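You operate a simulated robot arm through the tools that you are given. There is no shell and no other tool. Be economical: measure what you need, move in short steps, check, and stop when the job is done.

You run a simulated robot arm. Do the job below in one go: nothing can be reset, and whatever is moved stays where it is left.

Task
Refill the round bottle from the purple can through the funnel and cap it.
Fine: can emptied and put back (its cap may stay off), funnel back in its holder, nothing spilt.

It is judged by the outcome, as a careful person would: the job done as asked, and still so three seconds after it is handed in. It fails if anything else is knocked over, pushed out of place, dropped, spilled or broken. A push-on lid holds only when it is set on centred and level and pressed home; a screw cap is set on level and turned clockwise until tight.

Robot
A 6-joint arm with a two-finger parallel gripper, fixed in place. Base frame: the origin is at the foot of the arm, x ahead of it, y to its left, z up; the work surface is at about z = 0.85. Lengths are in m, angles in degrees, forces in N, time in s.
With the tool pointing down near the work surface it reaches from about 0.32 to 0.7 m from the base axis. Its first joint turns from -166.0 to 166.0 degrees. Payload 4.1 kg.
Tool frame: the origin (TCP) lies between the finger pads and is the grasp point; the fingertips stand 0.023 m ahead of it; z points along the fingers, y is the line along which they close. Largest opening 0.094 m; finger width 0.038, thickness 0.01; the body of the gripper, 0.054 by 0.096 m, starts 0.039 m behind the TCP.
Orientation is that of the tool frame in the base frame, as [roll, pitch, yaw] about the fixed x, y, z axes, in that order (R = Rz(yaw) Ry(pitch) Rx(roll)). With the fingers straight down and closing along the base's y, the tool's x points along the base's -x, its y along +y and its z along -z.

Tools
- The arm moves only by the tool step_arm. Its argument "commands" is a list of rows, each an object (a shift or turn left out is 0, a gripper value left out holds the last) with "claw": the gripper command, from -1 (fully open) to 1 (shut), values between in proportion; "xyz": the shift along the base's x, y, z in mm, a list of three; "turn": the turn, a rotation vector about the base's x, y, z in degrees, a list of three. In form: [{"claw": claw, "xyz": [tx, ty, tz], "turn": [rx, ry, rz]}, ...]. A call has 1 to 20 rows; each row shifts and turns the commanded pose from where the row before left it. Rows are played at 5 a second. More than 0.05 m and 8.6 degrees between two rows, or a gripper value outside its range, and nothing of the call is played. A pose out of reach is approached as far as the arm can. The call stops where the force on the tool passes 40 N (or 10 N more than at its start, if that is more) or the arm is blocked; 0.2 s more then pass. The fingers move at their own pace (about 0.045 m/s each) and stop on an object; they squeeze with about 35 N. The grip force told is the motor's: it shows also when the fingers shut on nothing. Time passes only in rows, and 0.2 s behind the last, so rows that do not move let the fingers close. The reply holds the time, the measured pose of the TCP, the force on the tool along the base axes, the opening and the grip force, in the units named above and with some noise.
- Cameras (640 x 400 px; columns grow to the right, rows downward): "scene" is fixed at [0.2204, -0.6493, 1.4383]; the picture's right is [0.98, 0.19, 0.00], its down [0.11, -0.59, -0.80] and it looks along [-0.15, 0.78, -0.60] (base axes); focal length 214 px, centre (320, 200). "wrist" rides on the gripper at [-0.039, 0, -0.044] in the tool frame; the picture's right is [0.00, -1.00, 0.00], its down [0.97, 0.00, -0.24] and it looks along [0.24, 0.00, 0.97] (tool axes); focal length 218 px, centre (320, 200).
- snapshot(camera): a new picture of that camera. It takes no simulated time.
- slide_trunk(by): slides the trunk up (or, below 0, down) by that many m; the arm rides with it, the base frame stays. It gives what a move gives, with no picture.
- probe_pixels(camera, pixels): for up to 12 pixels [column, row] of the newest picture of that camera ("zoom" is the newest enlarged one), the place [x, y, z] in the base frame of the surface seen there, good to about 0.002 m. It takes no simulated time.
- close_up(camera, box): a new picture of the part [left, top, right, bottom] of that camera's present view, enlarged. It takes no simulated time.
- hand_in(): hands the job in; it is judged then, once.

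Go step by step. Measure first, check grasps and placings, and put right what went wrong. The budget is 80 turns and 54 pictures, counting those below and the enlarged ones. Unless the task says otherwise, let go and move clear before handing in, and close with one line.

The tools are called after ">>>" as name(argument=value, ...) on one line, values as JSON. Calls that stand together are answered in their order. step_arm: Moves the arm, as the interface text tells. Its arguments: {"type":"object","properties":{"commands":{"type":"array","items":{"type":"object","properties":{"claw":{"type":"number"},"xyz":{"type":"array","items":{"type":"number"}},"turn":{"type":"array","items":{"type":"number"}}}}}},"required":["commands"]} The other tools are called the same way: slide_trunk (by) slides the trunk up or down; snapshot (camera) takes a picture; probe_pixels (camera, pixels) gives the place of the surface under pixels of a picture; close_up (camera, box) takes an enlarged picture of a part of a camera's view; hand_in () hands the job in.

At the start:

```text
time: 0.0
eef_pos: [0.2281, -0.2842, 1.3147]
tool_rot: [180.0, -0.1, -180.0]
contact_force: [-0.1, -0.5, 0.6]
width: 0.0938
grasp_force: 0.1
trunk travel left (down, up): [-0.5, 0.09]
```

scene: 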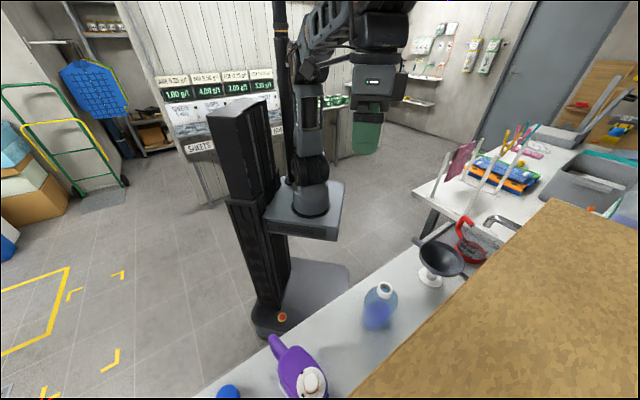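
wrist: 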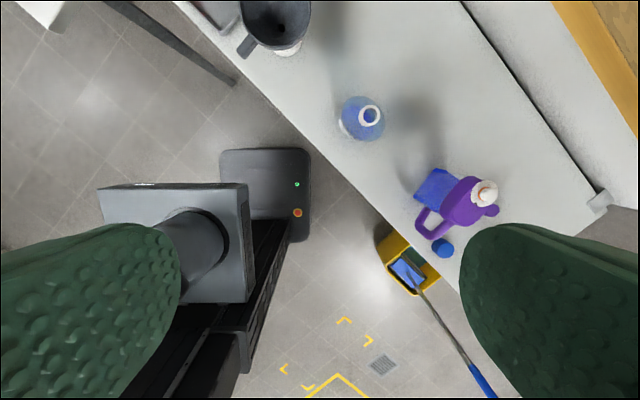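

The pictures show the bottle at scene (379,305), funnel in its holder at (440,260), purple can at (300,375) and a blue cap at (228,392). I'll enlarge these views first.

>>> close_up(camera="scene", box=[200, 200, 520, 400])

>>> close_up(camera="wrist", box=[220, 0, 540, 280])

```text
2.00 times, centred on (360, 300) of scene
```

zoom: 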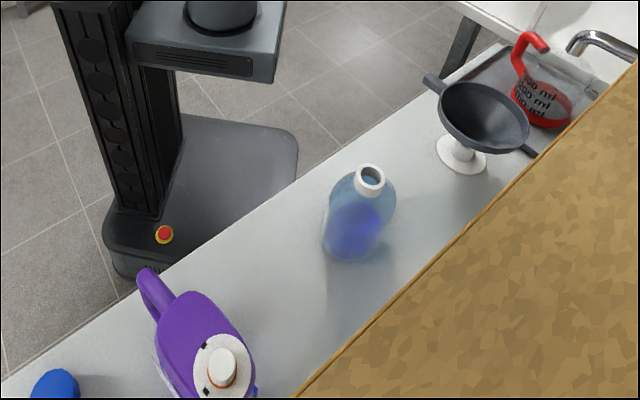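

```text
1.43 times, centred on (380, 140) of wrist
```

zoom: 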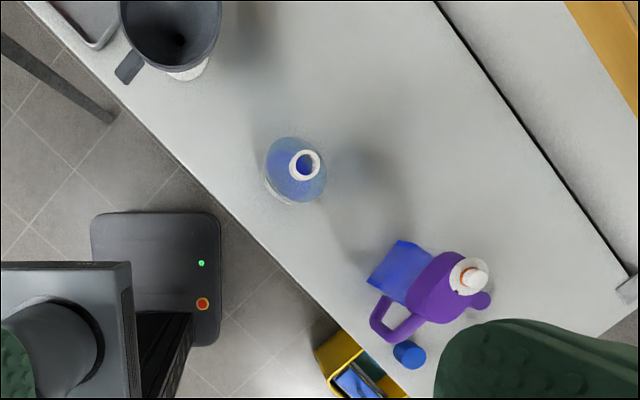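

The wrist view is the better one; I'll probe bottle, can, cap, funnel, table and the brown shelf in it.

>>> probe_pixels(camera="wrist", pixels=[[370, 108], [361, 116], [378, 116], [400, 130], [485, 190], [493, 211], [460, 205], [425, 220], [443, 247], [430, 180], [620, 30], [560, 120]])

>>> probe_pixels(camera="scene", pixels=[[440, 258], [412, 240], [466, 277], [424, 246], [460, 272], [430, 283], [384, 287], [312, 376], [275, 340], [500, 300], [380, 370], [555, 203]])

```text
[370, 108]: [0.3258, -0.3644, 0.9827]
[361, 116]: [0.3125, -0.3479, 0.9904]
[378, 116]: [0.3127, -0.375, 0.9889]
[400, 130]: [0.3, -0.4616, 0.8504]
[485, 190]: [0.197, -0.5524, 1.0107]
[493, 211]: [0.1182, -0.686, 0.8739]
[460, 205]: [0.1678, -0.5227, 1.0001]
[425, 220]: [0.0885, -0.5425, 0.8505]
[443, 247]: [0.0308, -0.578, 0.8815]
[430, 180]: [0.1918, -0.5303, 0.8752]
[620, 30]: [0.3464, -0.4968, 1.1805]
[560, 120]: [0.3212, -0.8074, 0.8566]
```

```text
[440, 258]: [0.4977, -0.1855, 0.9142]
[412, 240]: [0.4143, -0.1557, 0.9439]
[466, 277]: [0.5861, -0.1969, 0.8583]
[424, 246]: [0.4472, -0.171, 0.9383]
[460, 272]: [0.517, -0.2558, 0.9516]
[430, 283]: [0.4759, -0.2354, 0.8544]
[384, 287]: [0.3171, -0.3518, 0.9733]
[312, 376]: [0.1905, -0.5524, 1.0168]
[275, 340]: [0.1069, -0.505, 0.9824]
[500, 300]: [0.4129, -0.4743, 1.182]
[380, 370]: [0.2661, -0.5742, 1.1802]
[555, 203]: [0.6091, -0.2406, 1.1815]
```

>>> close_up(camera="wrist", box=[400, 155, 510, 265])

>>> close_up(camera="scene", box=[210, 320, 340, 400])

>>> probe_pixels(camera="wrist", pixels=[[556, 8], [634, 125], [598, 70], [480, 30], [600, 195], [290, 110], [440, 275], [500, 200]])

>>> probe_pixels(camera="scene", pixels=[[540, 208], [450, 296], [360, 386], [620, 250], [600, 350]])

```text
3.64 times, centred on (455, 210) of wrist
```

zoom: 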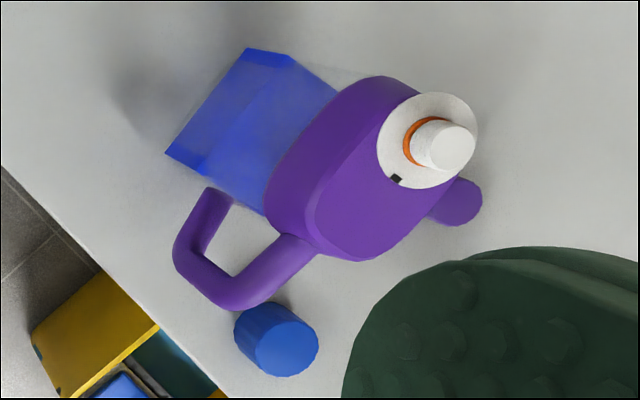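

```text
4.92 times, centred on (275, 360) of scene
```

zoom: 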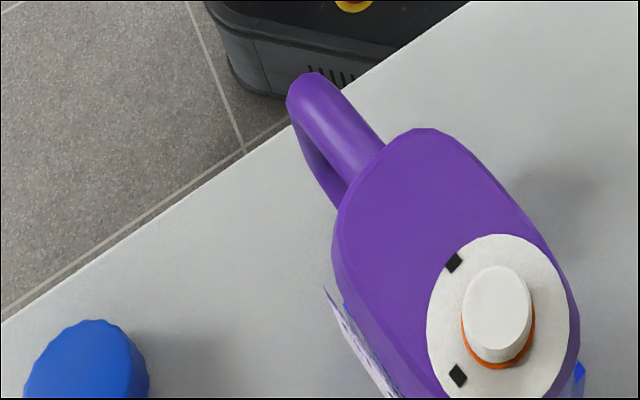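

```text
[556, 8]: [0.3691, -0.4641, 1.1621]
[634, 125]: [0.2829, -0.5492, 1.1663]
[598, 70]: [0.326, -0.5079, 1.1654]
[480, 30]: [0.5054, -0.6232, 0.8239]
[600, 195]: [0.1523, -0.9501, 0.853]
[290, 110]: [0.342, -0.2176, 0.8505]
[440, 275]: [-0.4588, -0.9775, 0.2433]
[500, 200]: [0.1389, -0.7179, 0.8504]
```

```text
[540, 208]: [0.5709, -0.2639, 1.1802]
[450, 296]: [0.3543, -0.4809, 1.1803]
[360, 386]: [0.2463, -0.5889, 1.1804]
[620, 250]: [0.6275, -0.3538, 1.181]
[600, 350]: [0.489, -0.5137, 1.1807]
```

The shelf edge lies along x−y≈0.83 at z 1.16–1.18, and the counter runs at 45°. I'll turn the tool to the counter's axes and tilt it forward for a look at the can.

>>> step_arm(commands=[{"claw": -1, "xyz": [-22.7, -15.2, -11], "turn": [0, 0, -7.5]}, {"xyz": [-22.7, -15.2, -11], "turn": [0, 0, -7.5]}, {"xyz": [-22.7, -15.2, -11], "turn": [0, 0, -7.5]}, {"xyz": [-22.7, -15.2, -11], "turn": [0, 0, -7.5]}, {"xyz": [-22.7, -15.2, -11], "turn": [0, 0, -7.5]}, {"xyz": [-22.7, -15.2, -11], "turn": [0, 0, -7.5]}, {"turn": [-5.3, -5.3, 0]}, {"turn": [-5.3, -5.3, 0]}, {"turn": [-5.3, -5.3, 0]}, {"turn": [-5.3, -5.3, 0]}, {"turn": [-5.3, -5.3, 0]}, {"turn": [-5.3, -5.3, 0]}])

>>> snapshot(camera="wrist")

```text
time: 2.6
eef_pos: [0.0918, -0.375, 1.2499]
tool_rot: [-180.0, 45.1, 135.0]
contact_force: [-0.2, 0.3, -0.7]
width: 0.094
grasp_force: 0.1
trunk travel left (down, up): [-0.5, 0.09]
```

```text
47 pictures are left
```

wrist: 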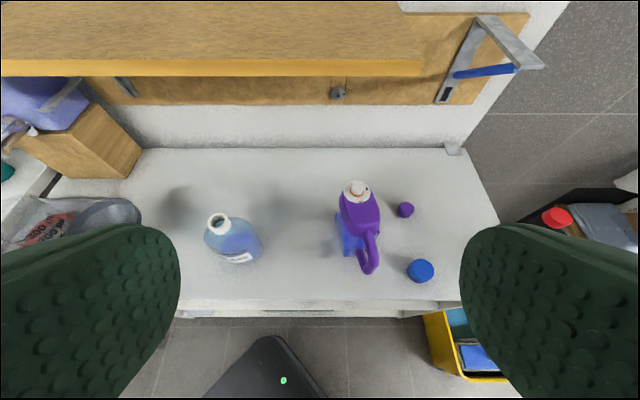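

The can's purple cap already lies off at (404,209), the blue bottle cap is at (420,270). Enlarging can and bottle.

>>> close_up(camera="wrist", box=[310, 165, 450, 295])

>>> close_up(camera="wrist", box=[180, 190, 290, 280])

>>> probe_pixels(camera="wrist", pixels=[[355, 184], [366, 190], [346, 192], [361, 212], [371, 236], [368, 268], [378, 215], [340, 238], [404, 209], [420, 270], [219, 221], [237, 257]])

```text
3.08 times, centred on (380, 230) of wrist
```

zoom: 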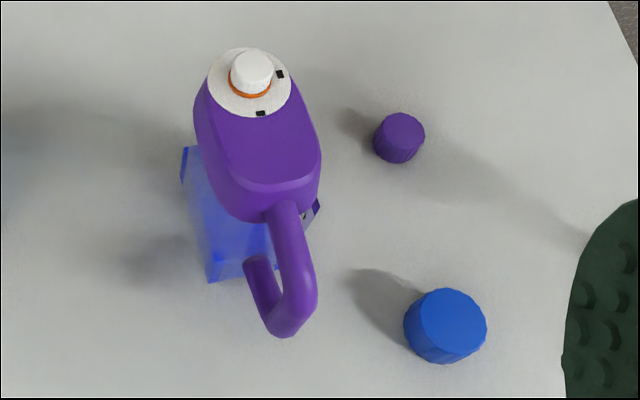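

```text
4.44 times, centred on (235, 235) of wrist
```

zoom: 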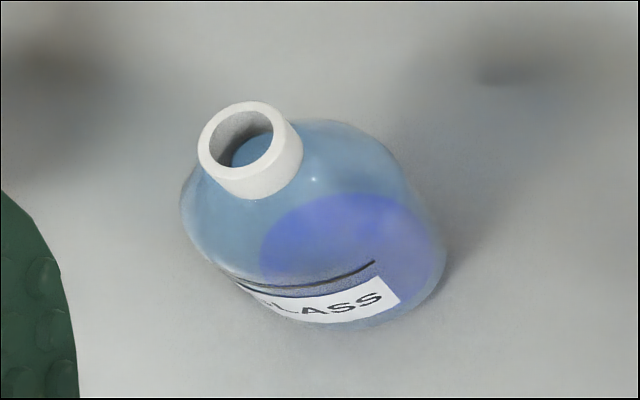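

```text
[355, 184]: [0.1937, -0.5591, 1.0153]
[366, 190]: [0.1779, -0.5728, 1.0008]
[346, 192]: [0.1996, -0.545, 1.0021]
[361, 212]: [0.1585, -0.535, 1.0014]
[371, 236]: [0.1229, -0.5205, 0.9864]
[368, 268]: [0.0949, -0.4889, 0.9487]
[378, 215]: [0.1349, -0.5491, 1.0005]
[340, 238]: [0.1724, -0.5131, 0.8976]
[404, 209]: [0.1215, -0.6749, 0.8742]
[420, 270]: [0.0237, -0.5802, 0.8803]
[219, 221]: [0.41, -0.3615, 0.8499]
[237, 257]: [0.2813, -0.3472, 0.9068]
```

I need a closer, flatter look at the can's spout and handle; moving lower and tilting further forward.

>>> step_arm(commands=[{"xyz": [-16, -5, -35], "turn": [-5.3, -5.3, 0]}, {"xyz": [-16, -5, -35], "turn": [-5.3, -5.3, 0]}, {"xyz": [-16, -5, -35], "turn": [-5.3, -5.3, 0]}, {"xyz": [-16, -5, -35], "turn": [-5.3, -5.3, 0]}, {}])

>>> snapshot(camera="wrist")

>>> snapshot(camera="scene")

```text
time: 3.8
eef_pos: [0.0268, -0.3954, 1.108]
tool_rot: [179.9, 75.1, 134.9]
contact_force: [-0.6, -0.3, -0.2]
width: 0.094
grasp_force: 0.0
trunk travel left (down, up): [-0.5, 0.09]
```

```text
44 pictures are left
```

wrist: 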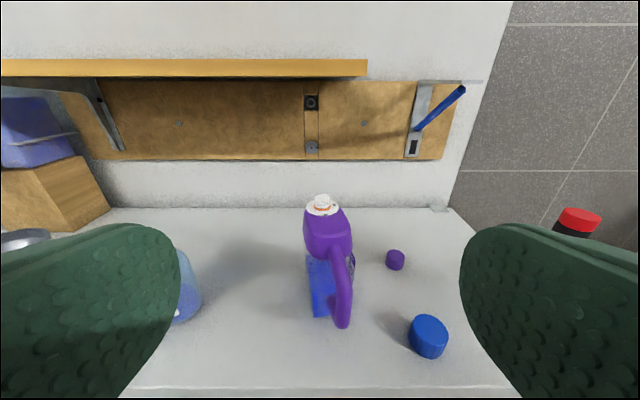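

```text
43 pictures are left
```

scene: 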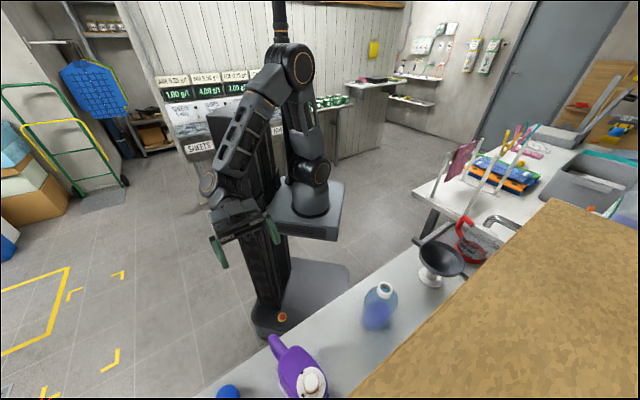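

>>> close_up(camera="wrist", box=[280, 180, 380, 340])

>>> probe_pixels(camera="wrist", pixels=[[322, 198], [322, 206], [339, 209], [307, 212], [325, 225], [342, 260], [343, 290], [342, 322], [350, 290], [335, 290], [314, 290], [326, 260]])

```text
2.50 times, centred on (330, 260) of wrist
```

zoom: 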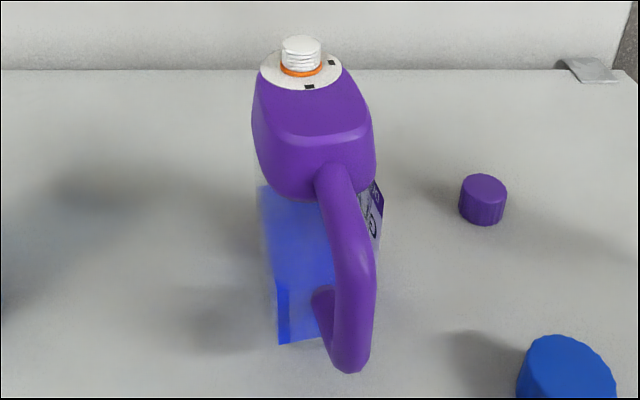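

```text
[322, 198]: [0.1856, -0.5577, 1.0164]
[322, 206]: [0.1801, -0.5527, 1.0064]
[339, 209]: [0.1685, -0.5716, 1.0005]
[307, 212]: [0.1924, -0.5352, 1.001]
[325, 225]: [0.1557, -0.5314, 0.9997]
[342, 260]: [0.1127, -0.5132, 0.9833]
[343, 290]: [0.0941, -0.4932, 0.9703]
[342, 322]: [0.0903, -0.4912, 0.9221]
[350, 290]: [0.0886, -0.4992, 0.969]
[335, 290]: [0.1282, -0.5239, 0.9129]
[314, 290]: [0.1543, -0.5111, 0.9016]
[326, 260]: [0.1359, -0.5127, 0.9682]
```

The can is a translucent bottle with an open threaded neck (spout at ≈(0.187,−0.556,1.016)); the handle bar is at ≈(0.098,−0.499). Now I'll look at the funnel from the robot's side.

>>> step_arm(commands=[{"xyz": [0, 0, 40], "turn": [5.3, 5.3, 0]}, {"xyz": [0, 0, 40], "turn": [5.3, 5.3, 0]}, {"xyz": [33, 30, 0], "turn": [5.3, 5.3, 0]}, {"xyz": [33, 30, 0], "turn": [5.3, 5.3, 0]}, {"xyz": [33, 30, 0]}, {"xyz": [33, 30, 0]}, {"xyz": [33, 30, 0]}, {"xyz": [33, 30, 0]}, {"xyz": [33, 30, 0]}, {"xyz": [33, 30, 0]}, {"xyz": [33, 30, 0]}, {"xyz": [33, 30, 0]}, {}])

>>> snapshot(camera="wrist")

```text
time: 5.7
eef_pos: [0.1569, -0.2571, 1.1791]
tool_rot: [179.8, 43.0, 116.9]
contact_force: [0.7, 0.2, -0.4]
width: 0.0939
grasp_force: 0.0
trunk travel left (down, up): [-0.5, 0.09]
stopped in row 9: the arm was blocked; the commanded pose is now the measured one
```

```text
41 pictures are left
```

wrist: 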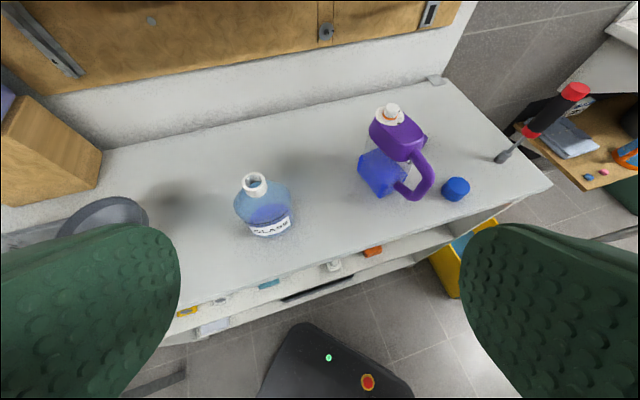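

The arm stalled by being folded too near its base (r≈0.30). I'll go out a bit, then across to the funnel.

>>> step_arm(commands=[{"xyz": [25, -35, 10], "turn": [0, 0, 3]}, {"xyz": [25, -20, 10], "turn": [0, 0, 5]}, {"xyz": [35, 20, 0], "turn": [0, 0, 5]}, {"xyz": [35, 30, 0], "turn": [0, 0, 5]}, {"xyz": [35, 30, 0]}, {"xyz": [35, 30, 0]}, {}])

>>> snapshot(camera="wrist")

```text
time: 7.3
eef_pos: [0.3479, -0.2028, 1.2003]
tool_rot: [179.8, 42.9, 135.1]
contact_force: [0.0, -0.4, 0.4]
width: 0.094
grasp_force: 0.0
trunk travel left (down, up): [-0.5, 0.09]
```

```text
40 pictures are left
```

wrist: 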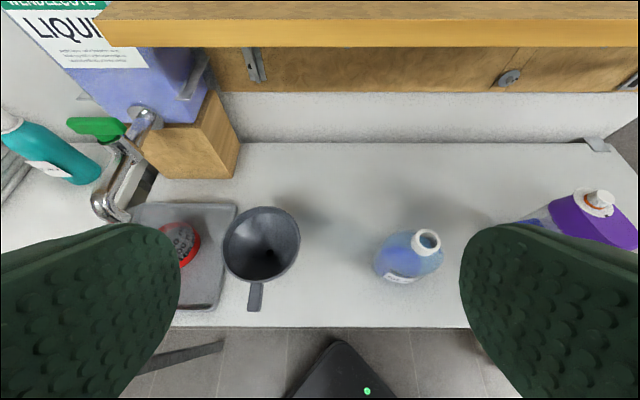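

>>> close_up(camera="wrist", box=[200, 190, 320, 320])

>>> close_up(camera="scene", box=[400, 220, 480, 300])

>>> probe_pixels(camera="wrist", pixels=[[261, 208], [227, 245], [297, 245], [255, 281], [236, 226], [288, 268], [256, 288], [254, 308], [250, 300], [261, 300], [262, 282], [424, 236]])

```text
3.08 times, centred on (260, 255) of wrist
```

zoom: 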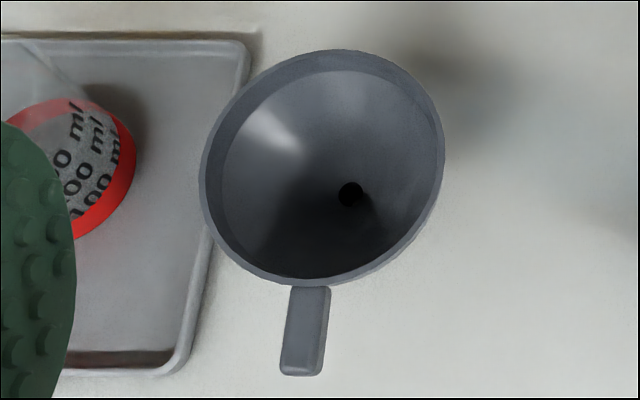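

```text
5.00 times, centred on (440, 260) of scene
```

zoom: 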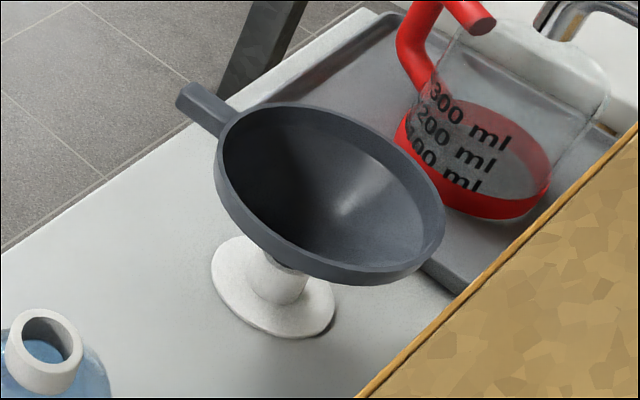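

```text
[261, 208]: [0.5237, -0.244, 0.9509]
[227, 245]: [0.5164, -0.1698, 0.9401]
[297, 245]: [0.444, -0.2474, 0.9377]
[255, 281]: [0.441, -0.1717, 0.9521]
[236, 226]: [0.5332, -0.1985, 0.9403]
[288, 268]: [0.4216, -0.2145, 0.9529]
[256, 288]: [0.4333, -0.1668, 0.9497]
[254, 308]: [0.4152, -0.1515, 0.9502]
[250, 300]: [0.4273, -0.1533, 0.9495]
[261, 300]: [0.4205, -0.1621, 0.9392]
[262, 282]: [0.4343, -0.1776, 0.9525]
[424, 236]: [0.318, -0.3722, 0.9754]
```

The funnel's rim is centred near (0.482,−0.208,0.952), r≈0.055, with a bar handle towards the robot, centre ≈(0.42,−0.156,0.945). I'll straighten the tool to point down and hover over the handle with fingers across it.

>>> step_arm(commands=[{"claw": -0.3, "xyz": [11.9, 8, -25], "turn": [5.05, 5.05, 0]}, {"xyz": [11.9, 8, -25], "turn": [5.05, 5.05, 0]}, {"xyz": [11.9, 8, -25], "turn": [5.05, 5.05, 0]}, {"xyz": [11.9, 8, -25], "turn": [5.05, 5.05, 0]}, {"xyz": [11.9, 8, -25], "turn": [5.05, 5.05, 0]}, {"xyz": [11.9, 8, -25], "turn": [5.05, 5.05, 0]}, {"turn": [0, 0, 5]}, {}])

>>> snapshot(camera="wrist")

```text
time: 9.1
eef_pos: [0.4199, -0.1549, 1.0486]
tool_rot: [179.7, -0.1, 140.1]
contact_force: [-0.1, 0.0, -0.2]
width: 0.0613
grasp_force: 0.1
trunk travel left (down, up): [-0.5, 0.09]
```

```text
37 pictures are left
```

wrist: 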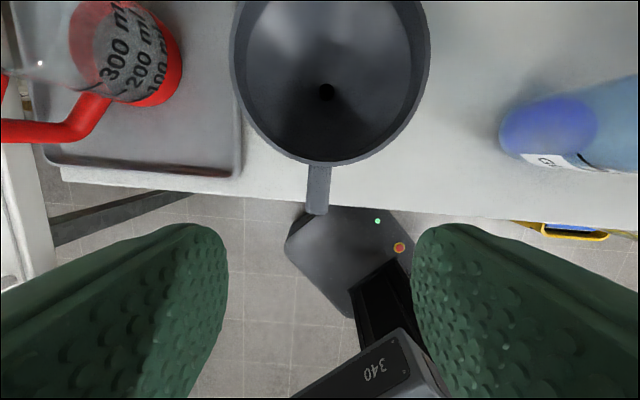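

>>> probe_pixels(camera="wrist", pixels=[[318, 168], [316, 211], [310, 190], [327, 190], [330, 163], [240, 60], [424, 60], [326, 92], [326, 130], [262, 138]])

```text
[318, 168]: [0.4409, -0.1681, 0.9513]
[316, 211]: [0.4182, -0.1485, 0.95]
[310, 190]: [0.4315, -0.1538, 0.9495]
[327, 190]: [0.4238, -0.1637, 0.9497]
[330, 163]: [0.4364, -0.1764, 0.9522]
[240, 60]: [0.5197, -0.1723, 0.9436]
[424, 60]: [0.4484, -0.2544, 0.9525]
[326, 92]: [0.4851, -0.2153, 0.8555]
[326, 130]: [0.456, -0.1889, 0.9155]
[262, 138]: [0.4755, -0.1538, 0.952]
```

Handle mid-line runs through (0.4277,−0.1588); TCP goes to (0.4235,−0.1555,0.950), clear of the rim. Descend and close.

>>> step_arm(commands=[{"xyz": [3.8, -0.6, -33]}, {"xyz": [0, 0, -33]}, {"xyz": [0, 0, -32.5]}, {}, {"claw": 1}, {"claw": 1}, {"claw": 1}, {"claw": 1}, {"claw": 1}])

>>> snapshot(camera="wrist")

```text
time: 11.1
eef_pos: [0.4233, -0.1544, 0.951]
tool_rot: [179.7, -0.1, 139.9]
contact_force: [-0.6, 0.0, 0.2]
width: 0.0172
grasp_force: 34.8
trunk travel left (down, up): [-0.5, 0.09]
```

```text
36 pictures are left
```

wrist: 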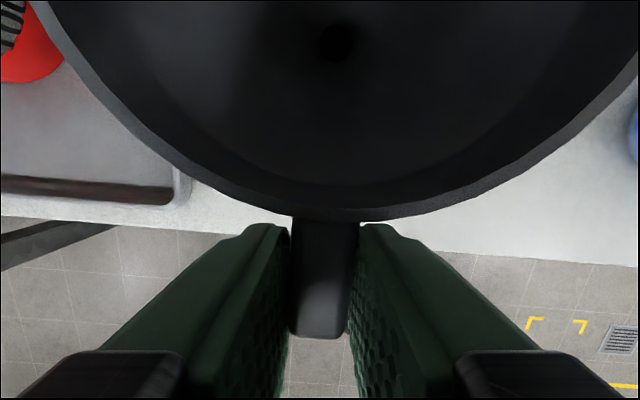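

The handle is held (17 mm, 35 N). Lift straight up.

>>> step_arm(commands=[{"xyz": [0, 0, 15]}, {"xyz": [0, 0, 20]}, {"xyz": [0, 0, 25]}, {"xyz": [0, 0, 25]}, {"xyz": [0, 0, 25]}, {"xyz": [0, 0, 25]}, {"xyz": [0, 0, 25]}, {}])

>>> snapshot(camera="scene")

>>> close_up(camera="scene", box=[360, 180, 520, 300])

```text
time: 12.9
eef_pos: [0.4225, -0.1538, 1.1098]
tool_rot: [179.7, 0.0, 140.0]
contact_force: [-0.8, -0.3, -0.5]
width: 0.0149
grasp_force: 35.5
trunk travel left (down, up): [-0.5, 0.09]
```

```text
35 pictures are left
```

scene: 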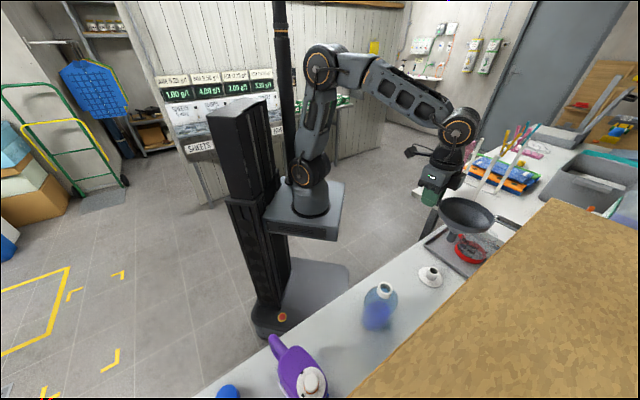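

```text
3.33 times, centred on (440, 240) of scene
```

zoom: 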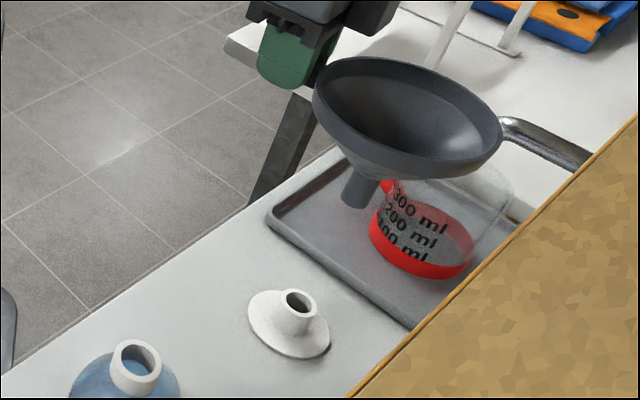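

The funnel is out of its holder cleanly. I'll measure its level, spout end and the bottle's mouth.

>>> probe_pixels(camera="zoom", pixels=[[316, 100], [500, 135], [405, 60], [410, 180], [355, 205], [372, 190], [299, 290], [300, 320], [136, 343], [117, 372], [158, 368], [140, 392]])

>>> close_up(camera="wrist", box=[0, 0, 640, 400])

```text
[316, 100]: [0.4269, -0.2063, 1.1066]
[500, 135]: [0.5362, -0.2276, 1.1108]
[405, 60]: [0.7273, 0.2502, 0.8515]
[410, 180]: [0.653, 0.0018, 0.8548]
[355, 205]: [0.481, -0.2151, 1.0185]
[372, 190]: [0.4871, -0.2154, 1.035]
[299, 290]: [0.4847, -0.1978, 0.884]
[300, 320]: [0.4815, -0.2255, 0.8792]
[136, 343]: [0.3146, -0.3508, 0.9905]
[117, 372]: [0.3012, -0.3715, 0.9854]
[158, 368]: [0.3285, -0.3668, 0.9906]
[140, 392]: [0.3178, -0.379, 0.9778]
```

```text
1.00 times, centred on (320, 200) of wrist
```

zoom: 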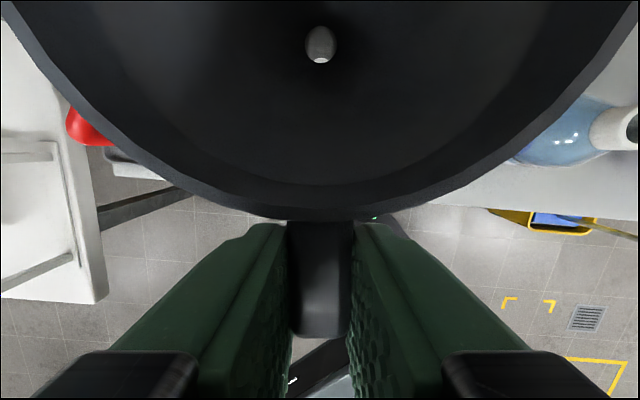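

>>> probe_pixels(camera="wrist", pixels=[[321, 59], [308, 45], [335, 45], [321, 28], [321, 45], [320, 70]])

>>> close_up(camera="scene", box=[430, 190, 500, 260])

```text
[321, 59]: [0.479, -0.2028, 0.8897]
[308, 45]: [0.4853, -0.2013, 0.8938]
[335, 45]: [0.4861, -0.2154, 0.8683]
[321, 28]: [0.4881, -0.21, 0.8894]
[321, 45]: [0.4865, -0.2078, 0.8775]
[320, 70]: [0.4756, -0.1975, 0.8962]
```

```text
5.71 times, centred on (465, 225) of scene
```

zoom: 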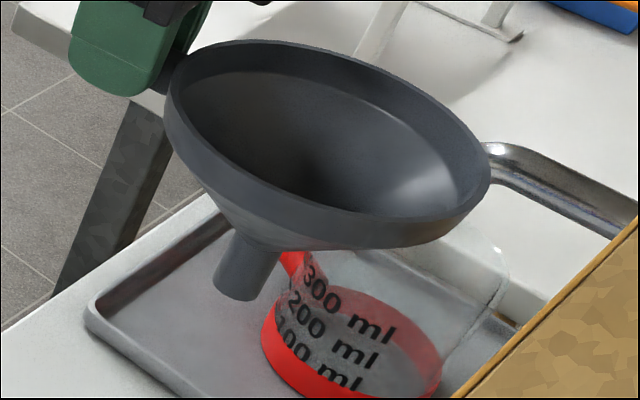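

The spout is narrow in relation to the bottle's mouth, so I need exact centres. Enlarging the bottle mouth.

>>> close_up(camera="scene", box=[368, 275, 400, 307])

```text
12.50 times, centred on (384, 291) of scene
```

zoom: 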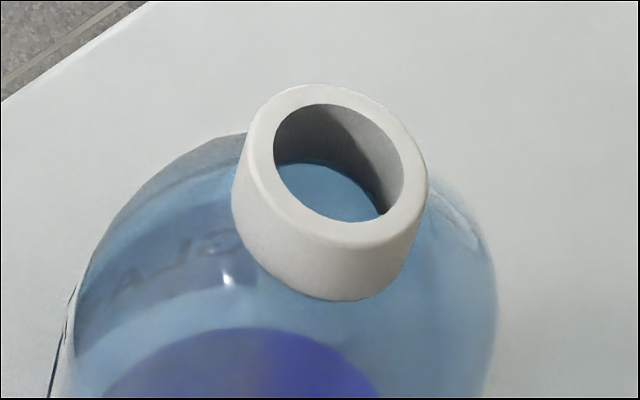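

>>> probe_pixels(camera="zoom", pixels=[[322, 94], [352, 234], [259, 145], [416, 185], [276, 108], [398, 218], [385, 117], [287, 207], [338, 163]])

```text
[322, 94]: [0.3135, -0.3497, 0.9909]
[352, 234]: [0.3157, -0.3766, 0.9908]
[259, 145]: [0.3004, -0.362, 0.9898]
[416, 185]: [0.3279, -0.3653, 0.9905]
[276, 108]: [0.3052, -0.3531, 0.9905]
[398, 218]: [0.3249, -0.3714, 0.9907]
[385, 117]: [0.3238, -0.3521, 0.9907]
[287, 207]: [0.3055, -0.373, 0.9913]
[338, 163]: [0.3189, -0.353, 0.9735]
```

Bottle mouth: centre (0.3146,−0.3630), top z 0.991, inner ø≈24 mm. Carry the funnel above it.

>>> step_arm(commands=[{"xyz": [0, 0, 15]}, {"xyz": [-28.7, -25.7, 0]}, {"xyz": [-28.7, -25.7, 0]}, {"xyz": [-28.7, -25.7, 0]}, {"xyz": [-28.7, -25.7, 0]}, {"xyz": [-28.7, -25.7, 0]}, {"xyz": [-28.7, -25.7, 0]}, {}, {}])

>>> close_up(camera="scene", box=[340, 230, 420, 310])

```text
time: 14.9
eef_pos: [0.2502, -0.3099, 1.1234]
tool_rot: [179.7, 0.0, 140.0]
contact_force: [-1.3, -0.6, -0.2]
width: 0.0148
grasp_force: 34.9
trunk travel left (down, up): [-0.5, 0.09]
```

```text
5.00 times, centred on (380, 270) of scene
```

zoom: 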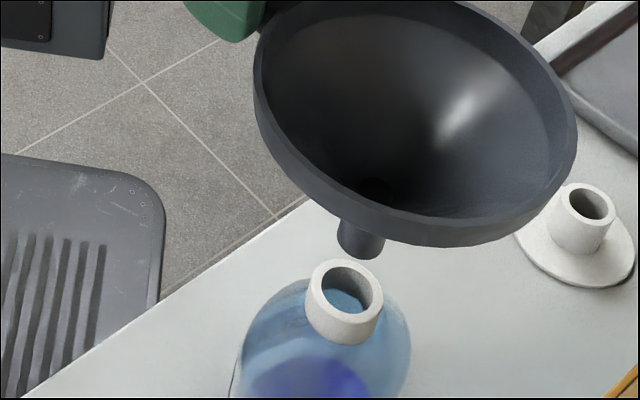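

>>> close_up(camera="scene", box=[370, 264, 402, 296])

```text
12.50 times, centred on (386, 280) of scene
```

zoom: 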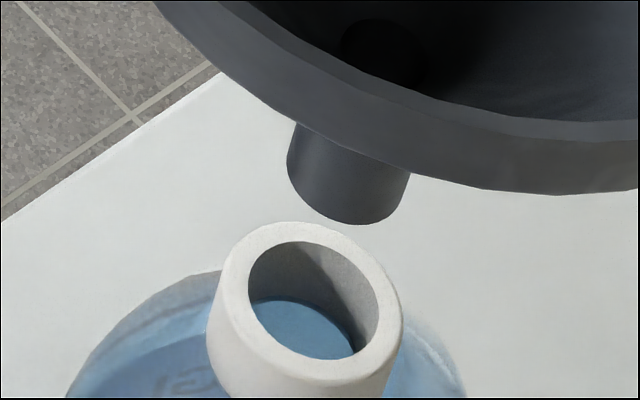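

>>> probe_pixels(camera="zoom", pixels=[[292, 170], [301, 192], [320, 208], [346, 219], [372, 220], [392, 210], [401, 196], [313, 237], [352, 175], [330, 370]])

```text
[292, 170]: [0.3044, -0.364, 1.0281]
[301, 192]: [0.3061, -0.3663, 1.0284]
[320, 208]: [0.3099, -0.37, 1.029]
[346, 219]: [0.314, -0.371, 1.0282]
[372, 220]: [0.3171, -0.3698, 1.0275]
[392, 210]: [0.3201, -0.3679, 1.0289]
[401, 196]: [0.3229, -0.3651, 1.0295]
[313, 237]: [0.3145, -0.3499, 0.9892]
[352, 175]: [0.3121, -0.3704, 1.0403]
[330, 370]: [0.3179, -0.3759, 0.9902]
```

The spout's end is centred at (0.3135,−0.3610), z≈1.026; it needs (+1.1,−2.0) mm. Correct and lower to just inside the mouth, then check.

>>> step_arm(commands=[{"xyz": [1.1, -2.0, 0]}, {"xyz": [0, 0, -12]}, {"xyz": [0, 0, -12]}, {"xyz": [0, 0, -8]}, {}, {}])

>>> close_up(camera="scene", box=[370, 264, 402, 296])

```text
time: 16.3
eef_pos: [0.2515, -0.312, 1.0933]
tool_rot: [179.8, 0.0, 139.9]
contact_force: [-0.1, -0.1, -0.5]
width: 0.0153
grasp_force: 34.7
trunk travel left (down, up): [-0.5, 0.09]
```

```text
12.50 times, centred on (386, 280) of scene
```

zoom: 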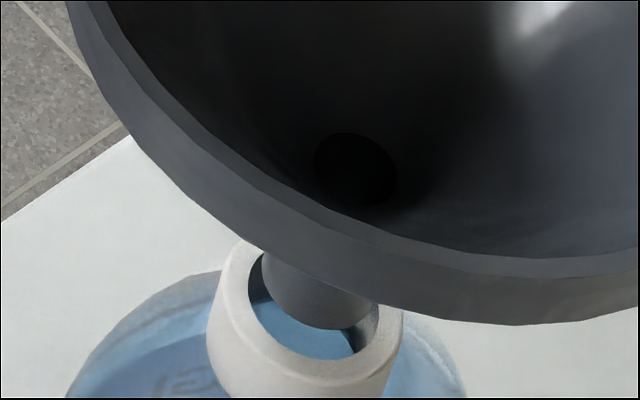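

>>> probe_pixels(camera="zoom", pixels=[[266, 280], [275, 300], [295, 317], [318, 325], [340, 326], [362, 316], [350, 322]])

```text
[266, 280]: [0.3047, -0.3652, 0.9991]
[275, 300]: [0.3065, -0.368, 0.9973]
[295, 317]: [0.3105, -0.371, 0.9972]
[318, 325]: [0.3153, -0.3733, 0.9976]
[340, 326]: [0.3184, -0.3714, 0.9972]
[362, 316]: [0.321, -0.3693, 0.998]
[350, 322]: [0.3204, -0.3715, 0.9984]
```

Spout centred at (0.314,−0.363), right over the mouth. Lower gently until it seats.

>>> step_arm(commands=[{"xyz": [0.3, 0, -8]}, {"xyz": [0, 0, -8]}, {"xyz": [0, 0, -6]}, {"xyz": [0, 0, -5]}, {}])

>>> close_up(camera="scene", box=[340, 240, 420, 320])

```text
time: 17.5
eef_pos: [0.2517, -0.3123, 1.0665]
tool_rot: [179.7, 0.0, 140.0]
contact_force: [0.7, -0.9, -0.9]
width: 0.015
grasp_force: 35.8
trunk travel left (down, up): [-0.5, 0.09]
```

```text
5.00 times, centred on (380, 280) of scene
```

zoom: 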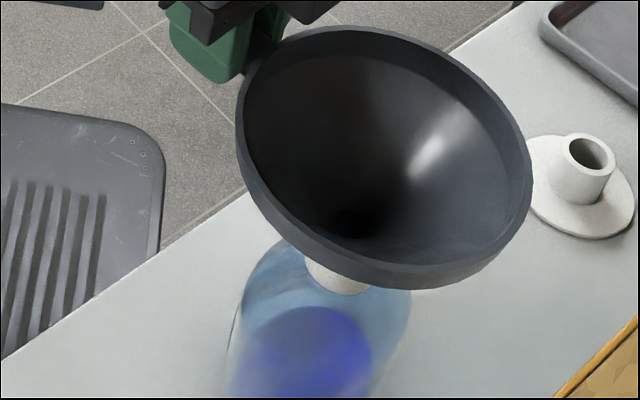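

No contact force yet; continue down in 2–3 mm steps.

>>> step_arm(commands=[{"xyz": [0, 0, -3]}, {"xyz": [0, 0, -3]}, {}])

>>> step_arm(commands=[{"xyz": [0, 0, -2]}, {"xyz": [0, 0, -2]}, {}])

```text
time: 18.3
eef_pos: [0.2513, -0.3108, 1.0606]
tool_rot: [179.8, 0.0, 140.0]
contact_force: [0.6, -0.1, 0.1]
width: 0.0152
grasp_force: 34.3
trunk travel left (down, up): [-0.5, 0.09]
```

```text
time: 19.1
eef_pos: [0.2512, -0.3121, 1.0573]
tool_rot: [179.7, 0.1, 140.0]
contact_force: [1.5, 1.3, 12.1]
width: 0.0151
grasp_force: 35.1
trunk travel left (down, up): [-0.5, 0.09]
```

Contact at TCP z 1.057 as predicted: seated. Release and rise clear.

>>> step_arm(commands=[{"xyz": [0, 0, 0.8]}, {"claw": 0.2}, {"claw": 0.2}, {"claw": 0.2}, {"xyz": [0, 0, 20]}, {"xyz": [-10, 10, 40]}, {"xyz": [-5, 5, 40]}, {}])

>>> close_up(camera="scene", box=[300, 220, 480, 340])

```text
time: 20.9
eef_pos: [0.2351, -0.2964, 1.1586]
tool_rot: [179.7, 0.0, 140.0]
contact_force: [-1.1, 0.2, 1.7]
width: 0.0377
grasp_force: 0.1
trunk travel left (down, up): [-0.5, 0.09]
```

```text
3.33 times, centred on (390, 280) of scene
```

zoom: 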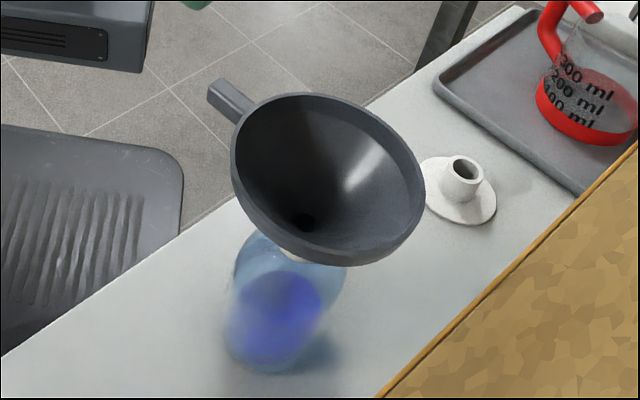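

The funnel stands seated in the bottle. Next: the can's handle — tilt the tool towards horizontal while moving to its robot side.

>>> step_arm(commands=[{"claw": -0.4, "xyz": [-17.5, -17.3, 0], "turn": [-4.03, -6.32, 1.25]}, {"xyz": [-17.5, -17.3, 0], "turn": [-4.03, -6.32, 1.25]}, {"xyz": [-17.5, -17.3, 0], "turn": [-4.03, -6.32, 1.25]}, {"xyz": [-17.5, -17.3, 0], "turn": [-4.03, -6.32, 1.25]}, {"xyz": [-17.5, -17.3, 0], "turn": [-4.03, -6.32, 1.25]}, {"xyz": [-17.5, -17.3, 0], "turn": [-4.03, -6.32, 1.25]}, {"xyz": [-32, -6, -10], "turn": [-4.03, -6.32, 0]}, {"xyz": [-32, -6, -10], "turn": [-4.03, -6.32, 0]}, {"xyz": [-32, -6, -20], "turn": [-4.03, -6.32, 0]}, {"xyz": [-32, -6, -20], "turn": [-4.03, -6.32, 0]}, {}])

```text
time: 23.3
eef_pos: [0.0028, -0.4244, 1.0952]
tool_rot: [174.4, 74.9, 144.8]
contact_force: [-0.2, 0.1, 0.1]
width: 0.0658
grasp_force: 0.0
trunk travel left (down, up): [-0.5, 0.09]
```

Measured tool axis is −29° azimuth with slight roll; I'll trim this, finish the tilt to horizontal and come down to the handle's height.

>>> step_arm(commands=[{"xyz": [-3, -5, -25], "turn": [-1.2, 0.75, -2.7]}, {"xyz": [-3, -5, -35], "turn": [-4.03, -6.32, 0]}, {"xyz": [0, 0, -35], "turn": [-4.03, -6.32, 0]}, {"xyz": [0, 0, -30]}, {"xyz": [0, 0, -22]}, {}])

>>> snapshot(camera="wrist")

```text
time: 24.7
eef_pos: [-0.0004, -0.434, 0.9501]
tool_rot: [177.4, 89.9, 145.1]
contact_force: [0.6, -0.4, 0.4]
width: 0.0657
grasp_force: 0.1
trunk travel left (down, up): [-0.5, 0.09]
```

```text
25 pictures are left
```

wrist: 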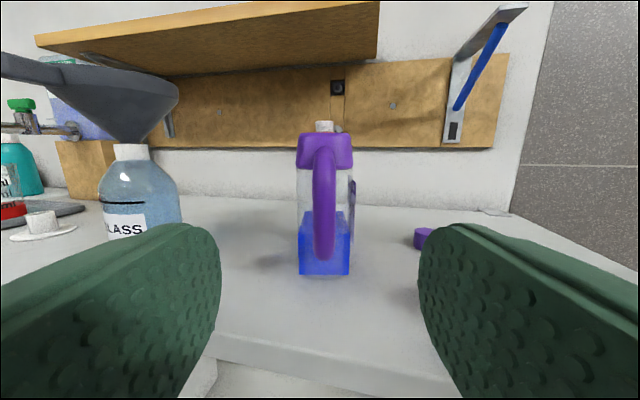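

The tool now faces the can's handle squarely (col 324). Probing the handle for exact place.

>>> probe_pixels(camera="wrist", pixels=[[324, 155], [324, 170], [324, 190], [324, 210], [324, 230], [324, 252], [316, 210], [332, 210], [302, 180], [350, 180], [304, 265], [346, 265]])

```text
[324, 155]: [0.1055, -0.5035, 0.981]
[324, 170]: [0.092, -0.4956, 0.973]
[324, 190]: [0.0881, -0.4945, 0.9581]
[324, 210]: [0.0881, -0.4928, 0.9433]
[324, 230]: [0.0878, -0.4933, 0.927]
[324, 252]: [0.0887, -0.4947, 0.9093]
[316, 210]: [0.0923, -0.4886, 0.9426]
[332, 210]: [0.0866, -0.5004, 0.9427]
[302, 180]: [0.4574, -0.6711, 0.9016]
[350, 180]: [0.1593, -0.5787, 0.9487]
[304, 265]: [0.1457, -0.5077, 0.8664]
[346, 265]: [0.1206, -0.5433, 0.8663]
```

Bar centre ≈(0.096,−0.498), z 0.91–0.97. Advance around it and close.

>>> step_arm(commands=[{"xyz": [24.85, -16.6, 0.5]}, {"xyz": [24.85, -16.6, 0.5]}, {"xyz": [24.85, -16.6, 0.5]}, {"xyz": [24.85, -16.6, 0.5]}, {}, {"claw": 1}, {"claw": 1}, {"claw": 1}, {"claw": 1}, {"claw": 1}, {"claw": 1}])

>>> snapshot(camera="wrist")

```text
time: 27.1
eef_pos: [0.0973, -0.5001, 0.9528]
tool_rot: [162.0, 89.9, 129.6]
contact_force: [0.7, -1.8, -0.1]
width: 0.0176
grasp_force: 35.4
trunk travel left (down, up): [-0.5, 0.09]
```

```text
24 pictures are left
```

wrist: 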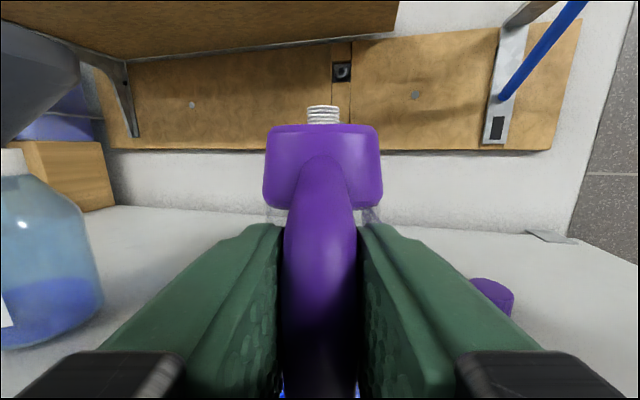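

Handle held (17.6 mm). Lift a little to feel weight and check the grip.

>>> step_arm(commands=[{"xyz": [0, 0, 6]}, {"xyz": [0, 0, 12]}, {"xyz": [0, 0, 18]}, {"xyz": [-3, 3, 24]}, {}, {}])

>>> snapshot(camera="wrist")

```text
time: 28.5
eef_pos: [0.0949, -0.4974, 1.0122]
tool_rot: [159.7, 89.8, 127.3]
contact_force: [-0.2, -0.2, -3.9]
width: 0.0178
grasp_force: 35.0
trunk travel left (down, up): [-0.5, 0.09]
```

```text
23 pictures are left
```

wrist: 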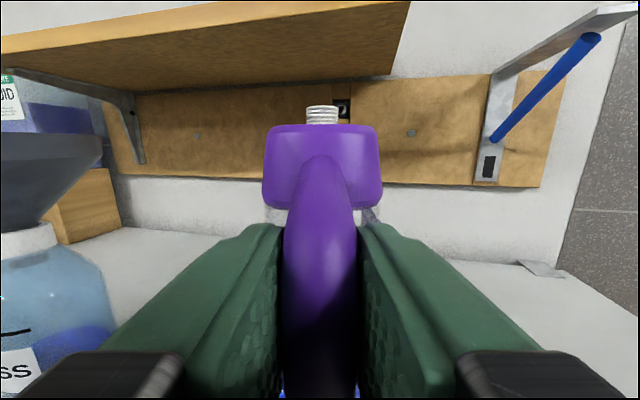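

The can hangs firmly (≈4 N). Carry it back and up beside the funnel, turning 12° and then tilting 55° (below pouring).

>>> step_arm(commands=[{"xyz": [-1.2, 7.4, 18.8], "turn": [0, 0, 2.5]}, {"xyz": [-1.2, 7.4, 18.8], "turn": [0, 0, 2.5]}, {"xyz": [-1.2, 7.4, 18.8], "turn": [0, 0, 2.5]}, {"xyz": [-1.2, 7.4, 18.8], "turn": [0, 0, 2.5]}, {"xyz": [-1.2, 7.4, 18.8], "turn": [0, 0, 2.4]}, {"xyz": [-1.2, 7.4, 18.8]}, {"xyz": [-1.2, 7.4, 18.8]}, {"xyz": [-1.2, 7.4, 18.8]}, {"xyz": [-1.2, 7.4, 18.8]}, {"xyz": [-1.2, 7.4, 18.8]}, {}, {"turn": [-2.36, -6.49, 0]}, {"turn": [-2.36, -6.49, 0]}, {"turn": [-2.36, -6.49, 0]}, {"turn": [-2.36, -6.49, 0]}, {"turn": [-2.36, -6.49, 0]}, {}])

>>> snapshot(camera="scene")

```text
time: 32.1
eef_pos: [0.0828, -0.4242, 1.2002]
tool_rot: [0.1, 55.4, -19.9]
contact_force: [0.1, 1.1, -3.2]
width: 0.0175
grasp_force: 34.3
trunk travel left (down, up): [-0.5, 0.09]
```

```text
22 pictures are left
```

scene: 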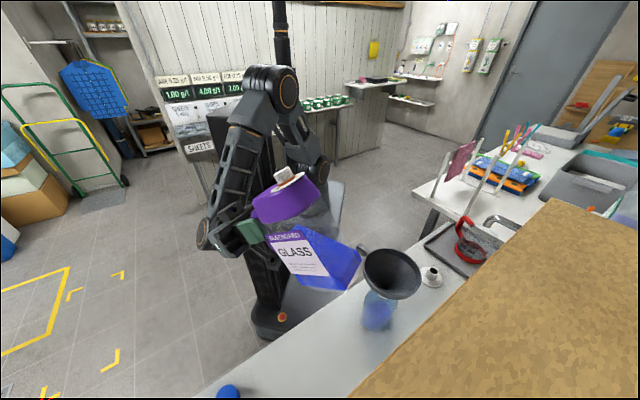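

I tilted the wrong way (can leaned back about 35°, spout up, nothing spilt). Reverse: back to level first and then on to the forward tilt.

>>> step_arm(commands=[{"turn": [2.36, 6.49, 0]}, {"turn": [2.36, 6.49, 0]}, {"turn": [2.36, 6.49, 0]}, {"turn": [2.36, 6.49, 0]}, {"turn": [2.36, 6.49, 0]}, {}, {"turn": [2.36, 6.49, 0]}, {"turn": [2.36, 6.49, 0]}, {"turn": [2.36, 6.49, 0]}, {"turn": [2.36, 6.49, 0]}, {"turn": [2.36, 6.49, 0]}, {"turn": [2.36, 6.49, 0]}, {}])

>>> snapshot(camera="scene")

```text
time: 34.9
eef_pos: [0.0822, -0.4236, 1.1998]
tool_rot: [180.0, 48.2, 160.1]
contact_force: [0.1, 0.0, -3.2]
width: 0.0175
grasp_force: 35.0
trunk travel left (down, up): [-0.5, 0.09]
```

```text
21 pictures are left
```

scene: 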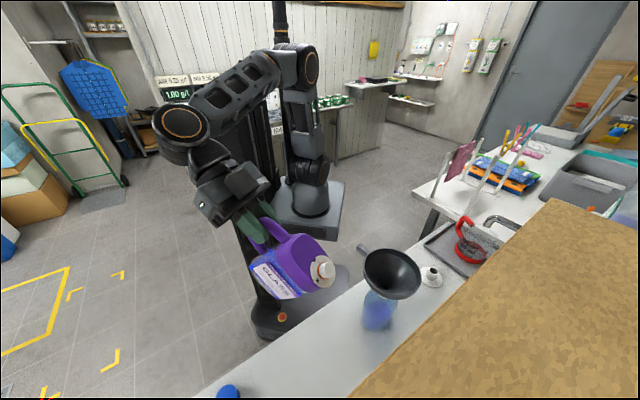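

>>> close_up(camera="scene", box=[230, 210, 360, 320])

>>> probe_pixels(camera="scene", pixels=[[328, 269], [326, 273], [318, 264], [319, 280]])

```text
3.64 times, centred on (295, 265) of scene
```

zoom: 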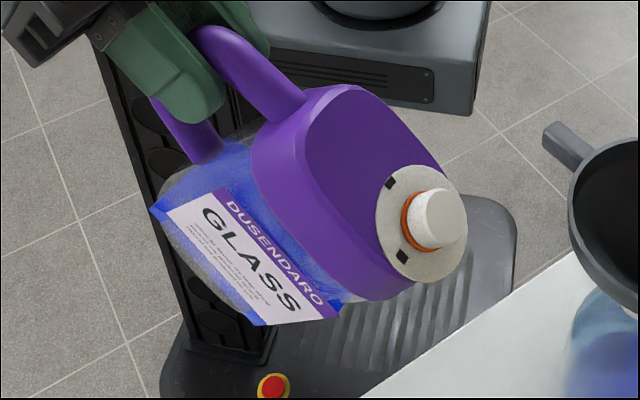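

```text
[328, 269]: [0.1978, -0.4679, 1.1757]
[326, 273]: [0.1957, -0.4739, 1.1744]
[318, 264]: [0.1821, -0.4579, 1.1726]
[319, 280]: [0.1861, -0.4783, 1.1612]
```

The spout is where I computed it (0.198,−0.468,1.176), so the grip has not slipped. Tilt to 55°, and slide over to the funnel at a safe height.

>>> step_arm(commands=[{"xyz": [0, 0, 10], "turn": [2.25, 6.18, 0]}, {"xyz": [0, 0, 10], "turn": [2.25, 6.18, 0]}, {}, {"xyz": [17.8, 17.7, 0]}, {"xyz": [17.8, 17.7, 0]}, {"xyz": [17.8, 17.7, 0]}, {"xyz": [17.8, 17.7, 0]}, {"xyz": [17.8, 17.7, 0]}, {"xyz": [17.8, 17.7, 0]}, {}, {}])

>>> close_up(camera="scene", box=[290, 180, 450, 340])

```text
time: 37.3
eef_pos: [0.1906, -0.317, 1.2183]
tool_rot: [-179.9, 35.3, 159.9]
contact_force: [-0.1, -0.5, -3.8]
width: 0.0175
grasp_force: 35.1
trunk travel left (down, up): [-0.5, 0.09]
```

```text
2.50 times, centred on (370, 260) of scene
```

zoom: 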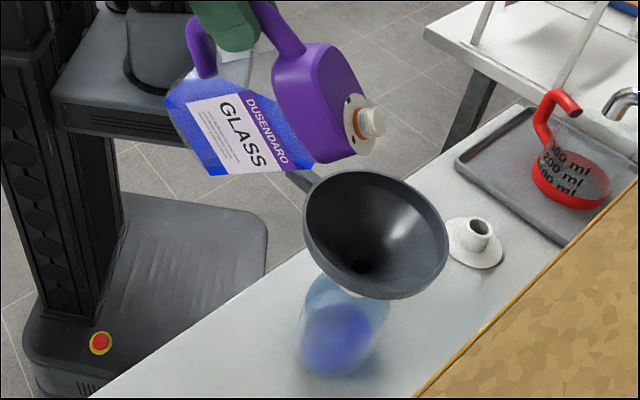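

The spout hangs over the funnel. Continue tilting to about 75°, lowering the spout to ~1.125, and look for flow.

>>> step_arm(commands=[{"xyz": [7.6, -2.7, -2.4], "turn": [2.29, 6.3, 0]}, {"xyz": [7.6, -2.7, -2.4], "turn": [2.29, 6.3, 0]}, {}, {"xyz": [7.6, -2.7, -2.4], "turn": [2.29, 6.3, 0]}, {}, {}, {}])

>>> close_up(camera="scene", box=[290, 180, 450, 340])

```text
time: 38.9
eef_pos: [0.2135, -0.3258, 1.2126]
tool_rot: [180.0, 15.1, 160.0]
contact_force: [-0.1, 0.4, -1.8]
width: 0.0178
grasp_force: 35.3
trunk travel left (down, up): [-0.5, 0.09]
```

```text
2.50 times, centred on (370, 260) of scene
```

zoom: 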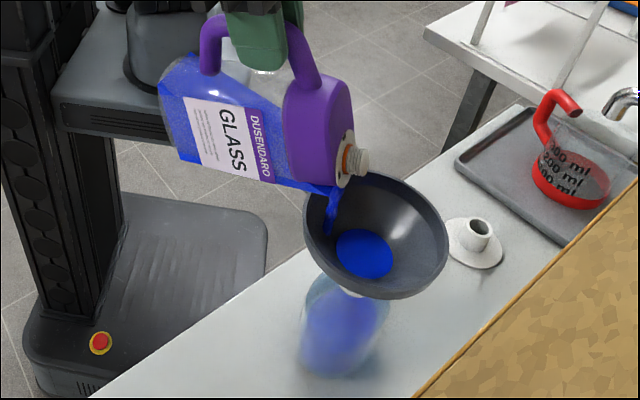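

Blue liquid is already running into the funnel, with the stream near its robot-side wall (zoom 330,215). I'll shift the can 15 mm forward and wait.

>>> step_arm(commands=[{"xyz": [5, -1.8, 0]}, {"xyz": [5, -1.8, 0]}, {"xyz": [4, -1.5, 0]}, {}])

>>> close_up(camera="scene", box=[310, 210, 430, 330])

```text
time: 39.9
eef_pos: [0.2265, -0.3312, 1.214]
tool_rot: [180.0, 15.2, 160.0]
contact_force: [0.6, -0.7, -2.2]
width: 0.0176
grasp_force: 34.9
trunk travel left (down, up): [-0.5, 0.09]
```

```text
3.33 times, centred on (370, 270) of scene
```

zoom: 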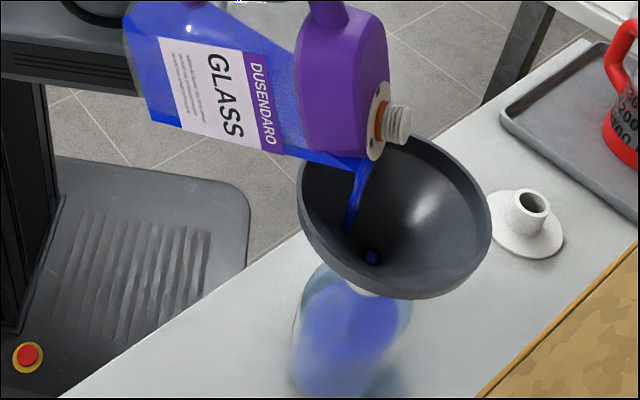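

Flow is steady and the funnel drains well. Tilt a further 7.5° holding the spout in place, wait, look.

>>> step_arm(commands=[{}, {}, {"xyz": [5.9, -2.1, 4.5], "turn": [1.28, 3.52, 0]}, {}, {"xyz": [5.9, -2.1, 4.5], "turn": [1.28, 3.52, 0]}, {}, {}, {}])

>>> close_up(camera="scene", box=[310, 210, 430, 330])

```text
time: 41.7
eef_pos: [0.2387, -0.3348, 1.2218]
tool_rot: [-180.0, 7.7, 159.9]
contact_force: [-0.5, -0.4, -1.9]
width: 0.0175
grasp_force: 35.1
trunk travel left (down, up): [-0.5, 0.09]
```

```text
3.33 times, centred on (370, 270) of scene
```

zoom: 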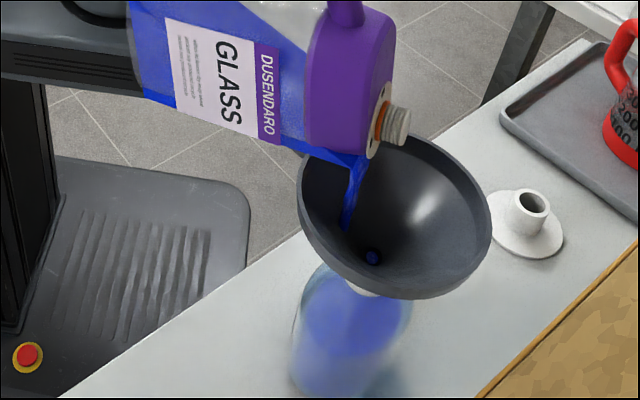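

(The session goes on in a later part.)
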